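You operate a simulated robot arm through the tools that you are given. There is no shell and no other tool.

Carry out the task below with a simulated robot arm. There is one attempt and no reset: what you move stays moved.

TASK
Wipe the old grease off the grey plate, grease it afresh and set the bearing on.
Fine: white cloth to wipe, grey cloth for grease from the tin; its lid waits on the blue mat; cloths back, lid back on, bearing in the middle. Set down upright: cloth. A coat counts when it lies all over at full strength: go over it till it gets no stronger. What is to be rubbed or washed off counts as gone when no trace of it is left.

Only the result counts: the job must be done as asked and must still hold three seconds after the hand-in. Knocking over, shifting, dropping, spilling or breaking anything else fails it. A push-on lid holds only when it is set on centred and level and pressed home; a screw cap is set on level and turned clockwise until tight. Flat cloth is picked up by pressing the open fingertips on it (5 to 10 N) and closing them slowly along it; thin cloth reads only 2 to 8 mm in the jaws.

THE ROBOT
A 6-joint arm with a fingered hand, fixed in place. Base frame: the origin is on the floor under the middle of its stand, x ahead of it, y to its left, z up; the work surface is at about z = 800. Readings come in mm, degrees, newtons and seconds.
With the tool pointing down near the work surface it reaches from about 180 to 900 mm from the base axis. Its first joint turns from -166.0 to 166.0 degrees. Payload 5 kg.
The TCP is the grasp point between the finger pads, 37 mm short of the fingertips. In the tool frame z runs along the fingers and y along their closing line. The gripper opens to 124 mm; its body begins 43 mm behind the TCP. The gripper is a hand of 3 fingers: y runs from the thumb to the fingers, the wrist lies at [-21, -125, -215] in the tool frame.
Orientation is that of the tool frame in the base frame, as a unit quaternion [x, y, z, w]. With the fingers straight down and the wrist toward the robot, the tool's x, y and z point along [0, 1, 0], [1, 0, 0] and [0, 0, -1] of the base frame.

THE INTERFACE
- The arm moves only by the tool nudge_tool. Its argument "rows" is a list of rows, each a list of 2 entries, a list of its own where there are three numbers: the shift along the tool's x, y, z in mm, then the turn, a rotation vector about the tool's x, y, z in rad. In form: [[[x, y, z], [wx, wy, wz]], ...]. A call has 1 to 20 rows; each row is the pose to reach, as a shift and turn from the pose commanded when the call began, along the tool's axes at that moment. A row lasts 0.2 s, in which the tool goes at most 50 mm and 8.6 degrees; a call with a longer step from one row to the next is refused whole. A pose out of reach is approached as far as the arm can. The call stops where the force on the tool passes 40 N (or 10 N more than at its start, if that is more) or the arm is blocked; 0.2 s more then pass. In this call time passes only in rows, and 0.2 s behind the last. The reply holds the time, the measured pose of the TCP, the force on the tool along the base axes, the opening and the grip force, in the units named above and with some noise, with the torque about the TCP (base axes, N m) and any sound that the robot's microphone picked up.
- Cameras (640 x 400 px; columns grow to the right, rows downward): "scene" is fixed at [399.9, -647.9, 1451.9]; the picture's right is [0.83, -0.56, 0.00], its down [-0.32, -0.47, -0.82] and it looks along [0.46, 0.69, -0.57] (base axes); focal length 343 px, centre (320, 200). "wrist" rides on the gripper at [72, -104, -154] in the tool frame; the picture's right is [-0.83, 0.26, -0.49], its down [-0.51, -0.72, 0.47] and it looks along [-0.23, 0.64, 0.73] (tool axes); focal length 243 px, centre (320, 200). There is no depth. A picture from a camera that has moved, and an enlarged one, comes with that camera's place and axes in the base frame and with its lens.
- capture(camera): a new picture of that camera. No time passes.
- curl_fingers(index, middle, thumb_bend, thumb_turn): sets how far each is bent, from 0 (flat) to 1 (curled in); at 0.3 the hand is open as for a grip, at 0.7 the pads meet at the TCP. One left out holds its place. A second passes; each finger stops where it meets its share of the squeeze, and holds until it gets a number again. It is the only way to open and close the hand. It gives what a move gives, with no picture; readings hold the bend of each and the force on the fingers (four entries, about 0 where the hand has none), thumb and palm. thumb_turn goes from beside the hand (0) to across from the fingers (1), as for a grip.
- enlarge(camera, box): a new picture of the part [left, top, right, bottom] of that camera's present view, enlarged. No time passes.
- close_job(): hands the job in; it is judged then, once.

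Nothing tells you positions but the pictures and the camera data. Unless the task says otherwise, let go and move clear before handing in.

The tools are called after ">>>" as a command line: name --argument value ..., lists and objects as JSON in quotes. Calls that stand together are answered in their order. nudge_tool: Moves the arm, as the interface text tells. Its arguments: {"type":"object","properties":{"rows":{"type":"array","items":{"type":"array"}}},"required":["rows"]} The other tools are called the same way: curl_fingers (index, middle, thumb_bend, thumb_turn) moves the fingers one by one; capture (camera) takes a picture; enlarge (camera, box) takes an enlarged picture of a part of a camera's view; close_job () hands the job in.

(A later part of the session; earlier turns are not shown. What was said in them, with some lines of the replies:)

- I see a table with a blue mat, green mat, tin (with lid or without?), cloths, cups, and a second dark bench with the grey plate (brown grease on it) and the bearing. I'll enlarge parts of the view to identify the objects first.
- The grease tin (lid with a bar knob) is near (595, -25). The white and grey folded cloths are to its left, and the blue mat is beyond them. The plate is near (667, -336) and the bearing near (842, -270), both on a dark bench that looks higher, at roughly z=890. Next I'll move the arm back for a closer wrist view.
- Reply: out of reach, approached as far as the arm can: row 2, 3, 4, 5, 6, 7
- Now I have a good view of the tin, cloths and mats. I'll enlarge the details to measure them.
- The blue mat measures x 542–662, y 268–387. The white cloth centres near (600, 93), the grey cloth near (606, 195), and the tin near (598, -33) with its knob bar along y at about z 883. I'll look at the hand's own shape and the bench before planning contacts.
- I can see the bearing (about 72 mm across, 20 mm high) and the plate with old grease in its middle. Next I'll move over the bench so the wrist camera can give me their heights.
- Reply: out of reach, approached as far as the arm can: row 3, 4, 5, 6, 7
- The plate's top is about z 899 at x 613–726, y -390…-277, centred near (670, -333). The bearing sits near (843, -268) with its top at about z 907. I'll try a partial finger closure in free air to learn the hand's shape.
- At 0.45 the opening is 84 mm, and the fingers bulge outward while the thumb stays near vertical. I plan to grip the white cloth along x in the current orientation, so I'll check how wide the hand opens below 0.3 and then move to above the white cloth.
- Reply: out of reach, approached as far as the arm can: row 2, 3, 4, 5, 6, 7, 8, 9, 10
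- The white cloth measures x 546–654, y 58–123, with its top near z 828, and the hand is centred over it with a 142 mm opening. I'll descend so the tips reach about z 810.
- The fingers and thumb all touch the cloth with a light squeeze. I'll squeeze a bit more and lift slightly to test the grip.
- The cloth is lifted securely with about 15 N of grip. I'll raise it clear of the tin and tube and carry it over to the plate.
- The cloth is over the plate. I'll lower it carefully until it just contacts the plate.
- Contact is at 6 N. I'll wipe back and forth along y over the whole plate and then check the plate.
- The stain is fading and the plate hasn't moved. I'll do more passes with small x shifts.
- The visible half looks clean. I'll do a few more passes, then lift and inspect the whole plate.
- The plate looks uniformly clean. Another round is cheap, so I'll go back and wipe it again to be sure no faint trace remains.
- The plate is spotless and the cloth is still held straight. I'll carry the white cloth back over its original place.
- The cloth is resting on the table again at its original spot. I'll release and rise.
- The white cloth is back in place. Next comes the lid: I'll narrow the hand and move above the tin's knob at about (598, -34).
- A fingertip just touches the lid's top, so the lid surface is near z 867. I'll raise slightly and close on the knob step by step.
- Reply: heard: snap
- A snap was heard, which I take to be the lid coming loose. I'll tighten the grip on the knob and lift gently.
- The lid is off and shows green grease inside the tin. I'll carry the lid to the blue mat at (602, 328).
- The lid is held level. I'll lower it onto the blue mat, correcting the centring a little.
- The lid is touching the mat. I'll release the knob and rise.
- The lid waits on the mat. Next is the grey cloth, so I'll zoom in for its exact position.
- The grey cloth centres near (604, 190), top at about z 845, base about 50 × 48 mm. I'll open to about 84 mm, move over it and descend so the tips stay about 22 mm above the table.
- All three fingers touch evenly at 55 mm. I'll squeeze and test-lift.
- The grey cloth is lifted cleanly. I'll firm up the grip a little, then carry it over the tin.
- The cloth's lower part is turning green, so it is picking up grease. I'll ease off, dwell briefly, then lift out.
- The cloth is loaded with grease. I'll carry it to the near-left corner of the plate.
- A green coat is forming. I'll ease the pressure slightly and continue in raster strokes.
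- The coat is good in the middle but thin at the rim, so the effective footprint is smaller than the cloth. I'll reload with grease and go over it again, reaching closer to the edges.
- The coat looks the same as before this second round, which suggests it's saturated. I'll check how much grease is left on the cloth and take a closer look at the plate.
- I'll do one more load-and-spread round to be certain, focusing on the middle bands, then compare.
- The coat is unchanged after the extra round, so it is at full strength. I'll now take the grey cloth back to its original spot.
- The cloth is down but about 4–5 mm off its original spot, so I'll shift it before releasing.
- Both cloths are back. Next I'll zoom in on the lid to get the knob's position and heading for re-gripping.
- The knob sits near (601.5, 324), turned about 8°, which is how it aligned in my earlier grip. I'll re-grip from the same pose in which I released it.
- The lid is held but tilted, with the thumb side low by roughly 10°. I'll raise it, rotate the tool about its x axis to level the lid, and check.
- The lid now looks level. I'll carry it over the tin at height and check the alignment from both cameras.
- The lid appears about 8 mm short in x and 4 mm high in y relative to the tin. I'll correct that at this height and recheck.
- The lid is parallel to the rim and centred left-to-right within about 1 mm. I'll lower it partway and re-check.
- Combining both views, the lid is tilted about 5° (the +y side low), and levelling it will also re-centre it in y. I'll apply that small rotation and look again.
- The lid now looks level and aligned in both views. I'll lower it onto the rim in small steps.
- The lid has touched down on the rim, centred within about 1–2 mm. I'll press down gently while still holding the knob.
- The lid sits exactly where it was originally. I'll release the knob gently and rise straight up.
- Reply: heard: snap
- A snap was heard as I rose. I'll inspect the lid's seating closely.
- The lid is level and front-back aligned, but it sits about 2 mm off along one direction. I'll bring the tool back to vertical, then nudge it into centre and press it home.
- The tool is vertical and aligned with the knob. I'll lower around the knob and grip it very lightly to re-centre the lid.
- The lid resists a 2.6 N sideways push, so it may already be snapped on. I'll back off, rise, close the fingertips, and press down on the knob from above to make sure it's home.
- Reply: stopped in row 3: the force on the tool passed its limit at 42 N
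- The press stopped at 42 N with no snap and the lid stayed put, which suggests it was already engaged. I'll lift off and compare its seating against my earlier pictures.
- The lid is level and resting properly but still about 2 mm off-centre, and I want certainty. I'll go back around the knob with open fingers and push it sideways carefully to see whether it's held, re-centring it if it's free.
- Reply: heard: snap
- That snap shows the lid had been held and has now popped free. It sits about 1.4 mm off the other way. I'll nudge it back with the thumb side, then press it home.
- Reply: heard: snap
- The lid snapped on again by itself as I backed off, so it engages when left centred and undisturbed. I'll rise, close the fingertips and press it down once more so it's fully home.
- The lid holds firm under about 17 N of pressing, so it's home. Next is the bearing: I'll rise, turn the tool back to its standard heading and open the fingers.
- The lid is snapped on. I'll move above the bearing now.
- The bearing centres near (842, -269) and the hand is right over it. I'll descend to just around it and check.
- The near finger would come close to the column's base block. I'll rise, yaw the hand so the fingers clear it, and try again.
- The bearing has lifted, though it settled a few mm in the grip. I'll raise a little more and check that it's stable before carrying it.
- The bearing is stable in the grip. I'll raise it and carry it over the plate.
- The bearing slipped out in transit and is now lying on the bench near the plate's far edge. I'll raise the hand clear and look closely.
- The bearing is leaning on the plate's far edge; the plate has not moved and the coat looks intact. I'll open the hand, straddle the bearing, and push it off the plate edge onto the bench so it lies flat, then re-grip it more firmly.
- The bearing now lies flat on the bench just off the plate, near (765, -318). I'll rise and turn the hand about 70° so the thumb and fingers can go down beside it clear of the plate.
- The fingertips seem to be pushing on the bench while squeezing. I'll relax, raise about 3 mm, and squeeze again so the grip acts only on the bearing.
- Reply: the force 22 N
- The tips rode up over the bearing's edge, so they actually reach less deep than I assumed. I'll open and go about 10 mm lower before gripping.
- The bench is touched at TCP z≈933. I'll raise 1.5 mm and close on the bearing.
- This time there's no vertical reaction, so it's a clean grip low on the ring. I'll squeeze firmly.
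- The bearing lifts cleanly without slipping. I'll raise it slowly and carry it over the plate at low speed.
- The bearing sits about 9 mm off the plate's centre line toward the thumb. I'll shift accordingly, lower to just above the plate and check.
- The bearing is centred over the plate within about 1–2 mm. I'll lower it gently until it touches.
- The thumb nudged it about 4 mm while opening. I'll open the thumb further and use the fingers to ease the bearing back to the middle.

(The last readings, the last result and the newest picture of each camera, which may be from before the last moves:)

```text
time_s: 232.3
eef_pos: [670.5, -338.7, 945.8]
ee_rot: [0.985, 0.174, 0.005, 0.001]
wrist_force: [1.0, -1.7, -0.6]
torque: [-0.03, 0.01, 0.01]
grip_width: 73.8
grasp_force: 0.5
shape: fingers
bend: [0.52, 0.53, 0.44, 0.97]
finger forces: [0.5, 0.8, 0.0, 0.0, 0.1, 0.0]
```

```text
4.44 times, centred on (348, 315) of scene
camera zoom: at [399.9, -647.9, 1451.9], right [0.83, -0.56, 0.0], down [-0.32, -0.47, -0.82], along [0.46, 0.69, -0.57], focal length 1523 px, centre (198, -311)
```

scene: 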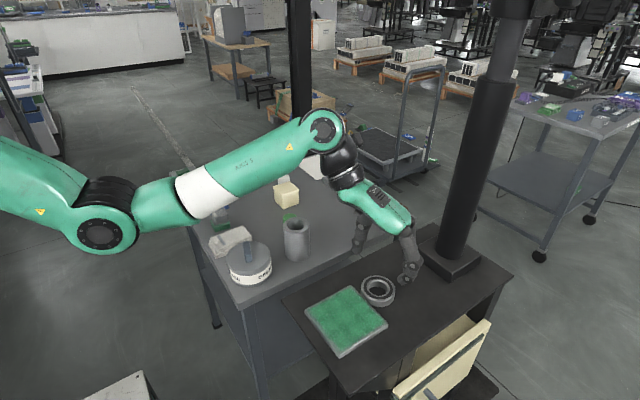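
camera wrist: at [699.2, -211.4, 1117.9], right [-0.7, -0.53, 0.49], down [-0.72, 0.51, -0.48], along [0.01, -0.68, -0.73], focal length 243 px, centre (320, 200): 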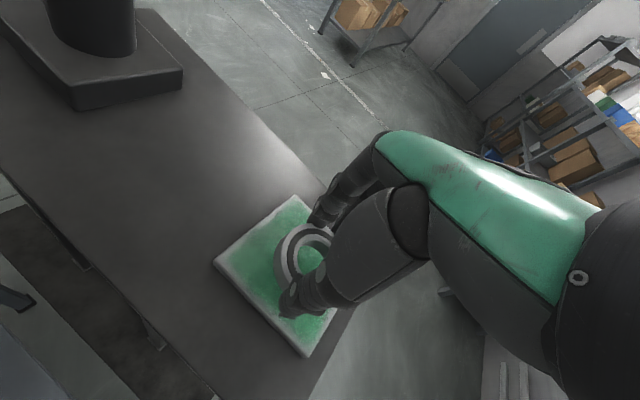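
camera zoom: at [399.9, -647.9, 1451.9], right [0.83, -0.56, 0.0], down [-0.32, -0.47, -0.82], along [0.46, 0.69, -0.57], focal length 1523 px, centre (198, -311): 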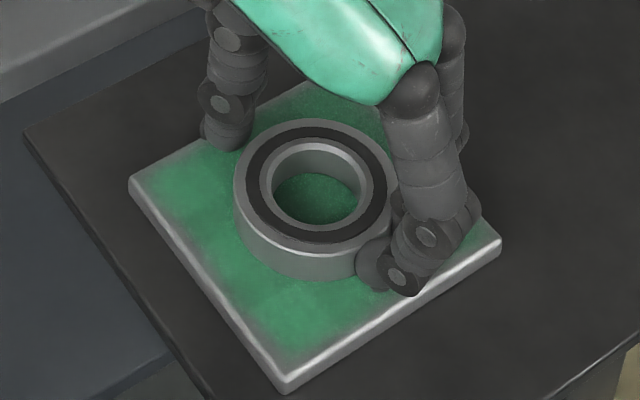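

The bearing is now within about 2 mm of the plate's middle. I'll open the fingers away from it and rise straight up.

>>> nudge_tool --rows '[[[0, 2, 0], [0, 0, 0]]]'

>>> curl_fingers --index 0.45 --middle 0.45 --thumb_bend 0.42

>>> nudge_tool --rows '[[[0, 0, -10], [0, 0, 0]], [[0, 0, -35], [0, 0, 0]], [[0, 0, -70], [0, 0, 0]], [[0, 0, -110], [0, 0, 0]], [[30, 0, -130], [0, 0, 0]]]'

>>> enlarge --camera "scene" --box '[300, 270, 395, 360]'

>>> capture --camera "scene"

>>> capture --camera "wrist"

```text
time_s: 232.7
eef_pos: [671.9, -340.1, 946.0]
ee_rot: [0.985, 0.174, 0.004, 0.001]
wrist_force: [1.0, -0.1, 0.0]
torque: [0.0, -0.01, 0.0]
grip_width: 73.7
grasp_force: 0.1
shape: fingers
bend: [0.52, 0.53, 0.44, 0.97]
finger forces: [0.1, 0.0, 0.1, 0.0, 0.1, 0.0]
```

```text
time_s: 233.7
eef_pos: [673.3, -340.7, 946.6]
ee_rot: [0.985, 0.173, 0.004, 0.002]
wrist_force: [-0.4, 0.4, 0.6]
torque: [-0.01, -0.03, -0.02]
grip_width: 87.1
grasp_force: 0.0
shape: fingers
bend: [0.45, 0.45, 0.42, 0.97]
finger forces: [0.1, 0.0, 0.0, 0.1, 0.0, 0.0]
```

```text
time_s: 234.9
eef_pos: [696.9, -330.0, 1077.7]
ee_rot: [0.985, 0.173, 0.004, 0.001]
wrist_force: [-0.1, -0.4, 0.9]
torque: [-0.01, 0.02, -0.01]
grip_width: 87.4
grasp_force: 0.0
shape: fingers
bend: [0.45, 0.45, 0.42, 0.97]
finger forces: [0.0, 0.1, 0.0, 0.0, 0.0, 0.1]
```

```text
4.44 times, centred on (348, 315) of scene
camera zoom: at [399.9, -647.9, 1451.9], right [0.83, -0.56, 0.0], down [-0.32, -0.47, -0.82], along [0.46, 0.69, -0.57], focal length 1523 px, centre (198, -311)
```

zoom: 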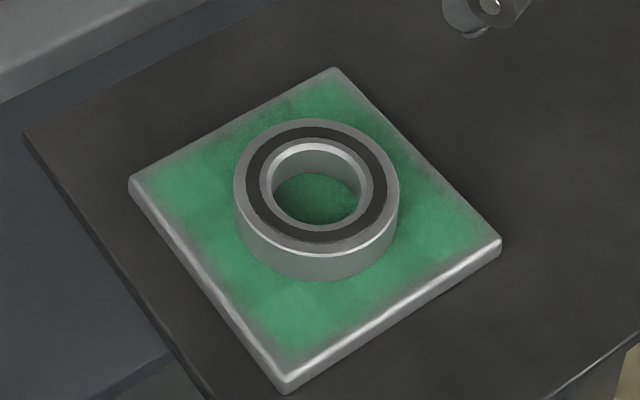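

```text
taken
```

scene: 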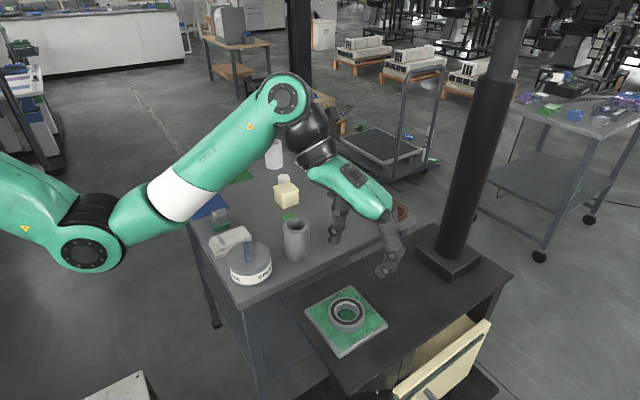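

```text
taken
camera wrist: at [727.5, -207.3, 1232.1], right [-0.7, -0.53, 0.49], down [-0.72, 0.51, -0.48], along [0.01, -0.68, -0.73], focal length 243 px, centre (320, 200)
```

wrist: 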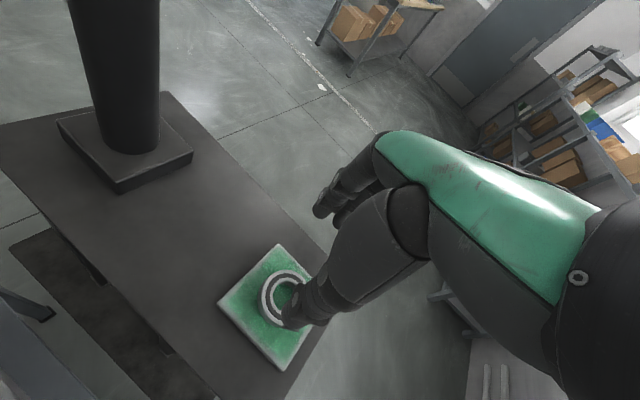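

>>> nudge_tool --rows '[[[0, -30, -20], [0, 0, 0]], [[0, -65, -40], [0, 0, 0]], [[0, -100, -50], [0, 0, 0]], [[0, -140, -60], [0, 0, 0]], [[0, -180, -60], [0, 0, 0]]]'

>>> enlarge --camera "scene" --box '[300, 270, 395, 360]'

>>> enlarge --camera "scene" --box '[335, 275, 395, 330]'

>>> capture --camera "scene"

```text
time_s: 236.1
eef_pos: [649.8, -169.4, 1114.6]
ee_rot: [0.985, 0.174, 0.007, 0.003]
wrist_force: [-0.5, 0.6, -0.1]
torque: [0.01, 0.0, 0.02]
grip_width: 87.8
grasp_force: 0.0
shape: fingers
bend: [0.45, 0.45, 0.42, 0.97]
finger forces: [0.0, 0.0, 0.0, 0.1, 0.0, 0.0]
out of reach, approached as far as the arm can: row 4, 5
```

```text
4.44 times, centred on (348, 315) of scene
camera zoom: at [399.9, -647.9, 1451.9], right [0.83, -0.56, 0.0], down [-0.32, -0.47, -0.82], along [0.46, 0.69, -0.57], focal length 1523 px, centre (198, -311)
```

zoom: 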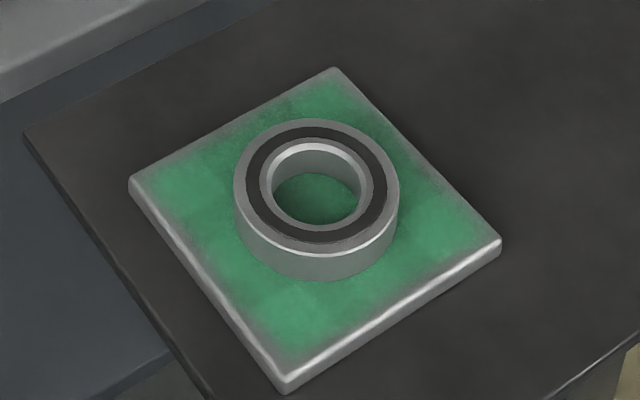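

```text
7.27 times, centred on (365, 302) of scene
camera zoom: at [399.9, -647.9, 1451.9], right [0.83, -0.56, 0.0], down [-0.32, -0.47, -0.82], along [0.46, 0.69, -0.57], focal length 2492 px, centre (-7, -546)
```

zoom: 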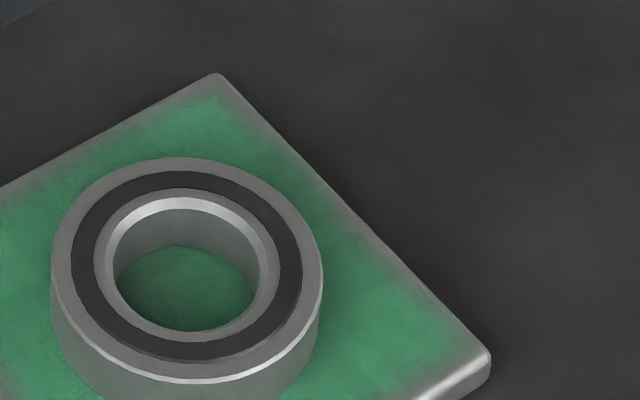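

```text
taken
```

scene: 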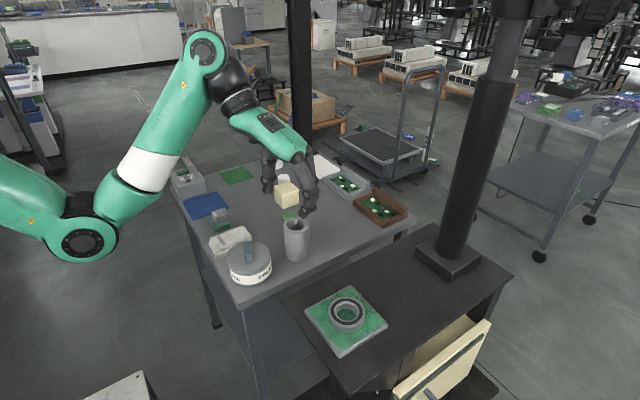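

>>> enlarge --camera "scene" --box '[170, 180, 300, 290]'

>>> enlarge --camera "scene" --box '[228, 235, 284, 290]'

>>> capture --camera "wrist"

```text
3.64 times, centred on (235, 235) of scene
camera zoom: at [399.9, -647.9, 1451.9], right [0.83, -0.56, 0.0], down [-0.32, -0.47, -0.82], along [0.46, 0.69, -0.57], focal length 1246 px, centre (629, 73)
```

zoom: 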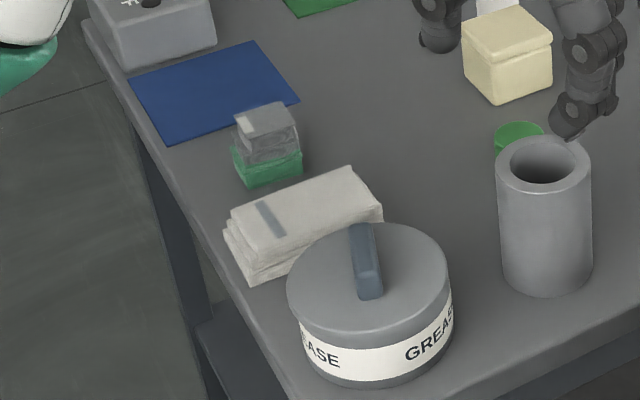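

```text
7.27 times, centred on (256, 262) of scene
camera zoom: at [399.9, -647.9, 1451.9], right [0.83, -0.56, 0.0], down [-0.32, -0.47, -0.82], along [0.46, 0.69, -0.57], focal length 2492 px, centre (786, -254)
```

zoom: 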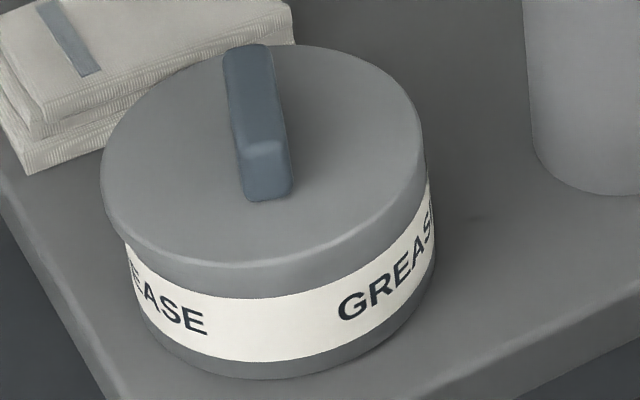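

```text
taken
camera wrist: at [679.1, -45.6, 1268.9], right [-0.7, -0.53, 0.48], down [-0.72, 0.5, -0.48], along [0.01, -0.68, -0.73], focal length 243 px, centre (320, 200)
```

wrist: 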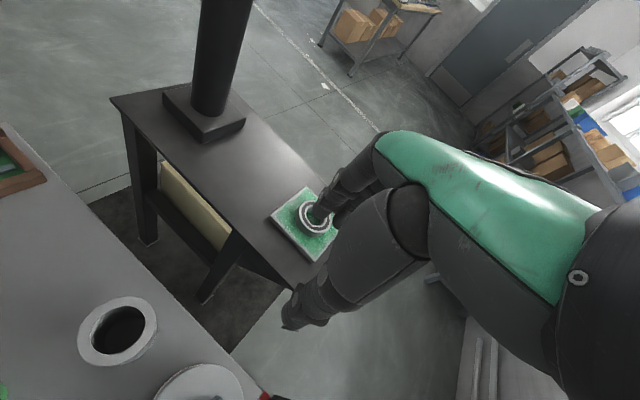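

Everything is in place: the cloths are back, the lid is on and the bearing is on the greased plate. Before handing in, I'll do one gentle check that the lid is really held, a light sideways touch of at most 2 N on the knob.

>>> curl_fingers --index 0.64 --middle 0.64 --thumb_bend 0.58

>>> nudge_tool --rows '[[[0, -30, 10], [0, 0, -0.13]], [[0, -65, 30], [0, 0, -0.26]], [[1, -100, 50], [0, 0, -0.4]], [[2, -138, 70], [0, 0, -0.54]], [[2, -138, 90], [0, 0, -0.68]], [[2, -138, 95], [0, 0, -0.81]], [[2, -138, 95], [0, 0, -0.925]]]'

>>> enlarge --camera "scene" --box '[200, 170, 310, 290]'

```text
time_s: 237.1
eef_pos: [648.9, -169.4, 1115.1]
ee_rot: [0.985, 0.174, 0.007, 0.003]
wrist_force: [1.1, -0.4, -0.2]
torque: [-0.02, -0.01, 0.01]
grip_width: 35.9
grasp_force: 0.0
shape: fingers
bend: [0.64, 0.64, 0.57, 0.97]
finger forces: [0.0, 0.0, 0.1, 0.0, 0.1, 0.0]
```

```text
time_s: 238.7
eef_pos: [605.6, -40.6, 1020.0]
ee_rot: [0.803, 0.596, 0.004, 0.004]
wrist_force: [-0.6, -0.1, 0.6]
torque: [0.0, 0.01, -0.02]
grip_width: 35.4
grasp_force: 0.0
shape: fingers
bend: [0.64, 0.64, 0.57, 0.97]
finger forces: [0.0, 0.0, 0.0, 0.0, 0.0, 0.0]
```

```text
3.33 times, centred on (255, 230) of scene
camera zoom: at [399.9, -647.9, 1451.9], right [0.83, -0.56, 0.0], down [-0.32, -0.47, -0.82], along [0.46, 0.69, -0.57], focal length 1142 px, centre (537, 100)
```

zoom: 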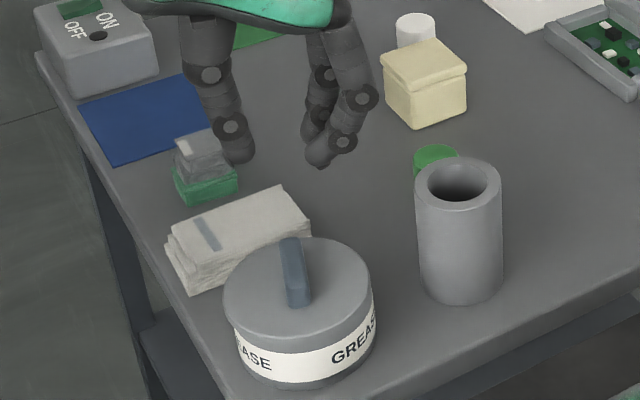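

>>> nudge_tool --rows '[[[0, 0, 40], [0, 0, 0]], [[0, 0, 75], [0, 0, 0]], [[0, 0, 95], [0, 0, 0]], [[0, 0, 105], [0, 0, 0]]]'

>>> curl_fingers --index 0.6 --middle 0.6 --thumb_bend 0.62

>>> enlarge --camera "scene" --box '[230, 240, 266, 276]'

```text
time_s: 239.7
eef_pos: [605.9, -41.0, 917.0]
ee_rot: [0.804, 0.595, 0.004, 0.003]
wrist_force: [0.8, 0.5, -0.2]
torque: [0.03, 0.02, -0.01]
grip_width: 35.6
grasp_force: 0.0
shape: fingers
bend: [0.64, 0.64, 0.57, 0.97]
finger forces: [0.0, 0.1, 0.0, 0.0, 0.0, 0.1]
```

```text
time_s: 240.7
eef_pos: [605.3, -40.1, 915.1]
ee_rot: [0.804, 0.595, 0.004, 0.003]
wrist_force: [-2.5, 0.4, -1.8]
torque: [0.0, 0.05, 0.03]
grip_width: 37.1
grasp_force: 1.1
shape: fingers
bend: [0.6, 0.6, 0.6, 0.97]
finger forces: [0.0, 0.0, 0.1, 0.0, 2.5, 0.0]
```

```text
11.11 times, centred on (248, 258) of scene
camera zoom: at [399.9, -647.9, 1451.9], right [0.83, -0.56, 0.0], down [-0.32, -0.47, -0.82], along [0.46, 0.69, -0.57], focal length 3807 px, centre (1120, -444)
```

zoom: 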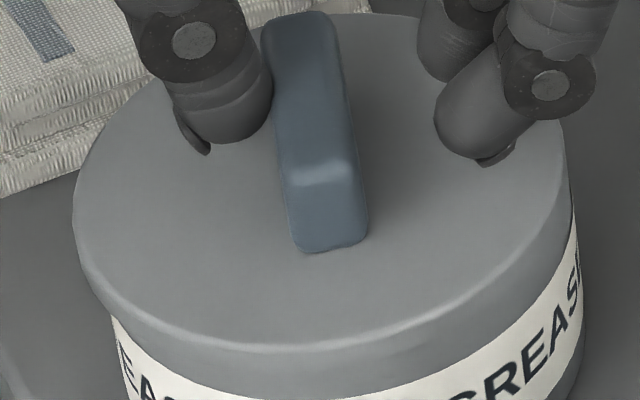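

The lid resists 2.5 N sideways without budging, so it is held. I'll open the thumb, rise clear, and move away.

>>> curl_fingers --thumb_bend 0.54

>>> nudge_tool --rows '[[[0, 0, -15], [0, 0, 0]], [[0, 0, -50], [0, 0, 0]], [[0, 0, -95], [0, 0, 0]], [[0, 0, -140], [0, 0, 0]], [[30, 0, -170], [0, 0, 0]]]'

>>> capture --camera "scene"

>>> enlarge --camera "scene" --box '[170, 180, 300, 290]'

>>> enlarge --camera "scene" --box '[290, 240, 430, 370]'

```text
time_s: 241.7
eef_pos: [606.4, -39.6, 915.2]
ee_rot: [0.804, 0.595, 0.005, 0.002]
wrist_force: [0.1, 0.1, 0.0]
torque: [-0.03, -0.03, 0.0]
grip_width: 45.3
grasp_force: 0.1
shape: fingers
bend: [0.6, 0.6, 0.54, 0.97]
finger forces: [0.0, 0.0, 0.1, 0.0, 0.0, 0.0]
```

```text
time_s: 242.9
eef_pos: [614.1, -10.0, 1086.2]
ee_rot: [0.804, 0.594, 0.004, 0.002]
wrist_force: [-0.3, -0.5, -0.5]
torque: [0.01, -0.02, 0.02]
grip_width: 45.5
grasp_force: 0.1
shape: fingers
bend: [0.6, 0.6, 0.54, 0.97]
finger forces: [0.0, 0.0, 0.0, 0.0, 0.0, 0.0]
```

```text
taken
```

scene: 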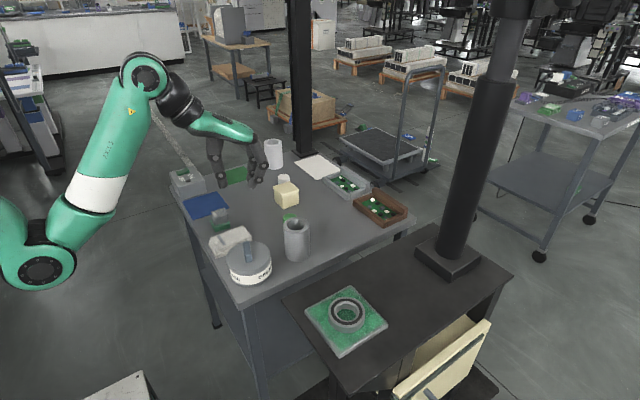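

```text
3.64 times, centred on (235, 235) of scene
camera zoom: at [399.9, -647.9, 1451.9], right [0.83, -0.56, 0.0], down [-0.32, -0.47, -0.82], along [0.46, 0.69, -0.57], focal length 1246 px, centre (629, 73)
```

zoom: 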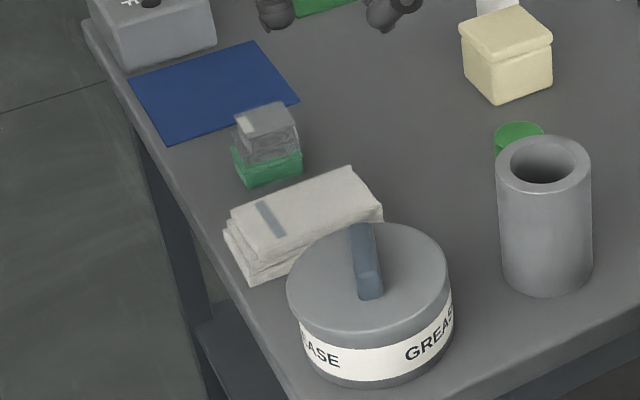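

```text
3.08 times, centred on (360, 305) of scene
camera zoom: at [399.9, -647.9, 1451.9], right [0.83, -0.56, 0.0], down [-0.32, -0.47, -0.82], along [0.46, 0.69, -0.57], focal length 1054 px, centre (197, -123)
```

zoom: 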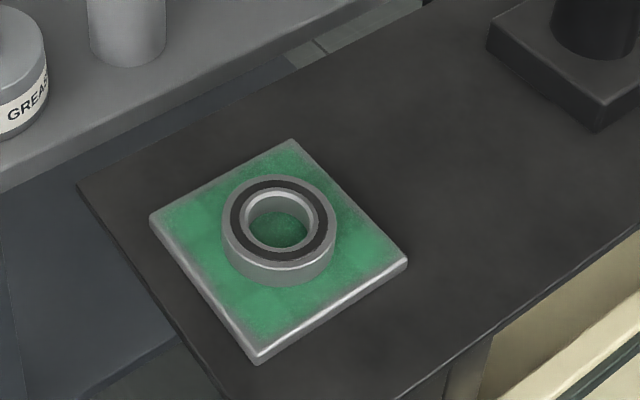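

The plate is greased all over with the bearing in its middle, the tin is lidded and held, both cloths are back upright in their places, and the hand is clear and empty. I'm handing the job in.

>>> close_job

```text
The job is handed in.
```

I finished the job and handed it in, but I dropped the bearing once along the way. The result of the check wasn't shown to me.

- **Wiping:** I wiped the old grease off with the white cloth until I could see no trace. The cloth is back in its place.
- **Greasing:** I greased the whole plate with the grey cloth in three loads. The last load made the coat no stronger. The cloth went back to its spot with its label up, and its underside is still greasy.
- **Lid:** I left it on the blue mat while the tin was open. It is now snapped back on and level, about 2 mm off centre. It popped loose once while I checked it, then snapped on again. After that it did not move under a 17 N press or a 2.5 N sideways push.
- **Bearing:** It slipped from the grip on the first carry and landed against the edge of the plate. The plate didn't move, and I could see no damage to the coat. I gripped it lower and set it down within about 2 mm of the middle.

I saw nothing else moved on the table or bench. The hand is empty and clear.
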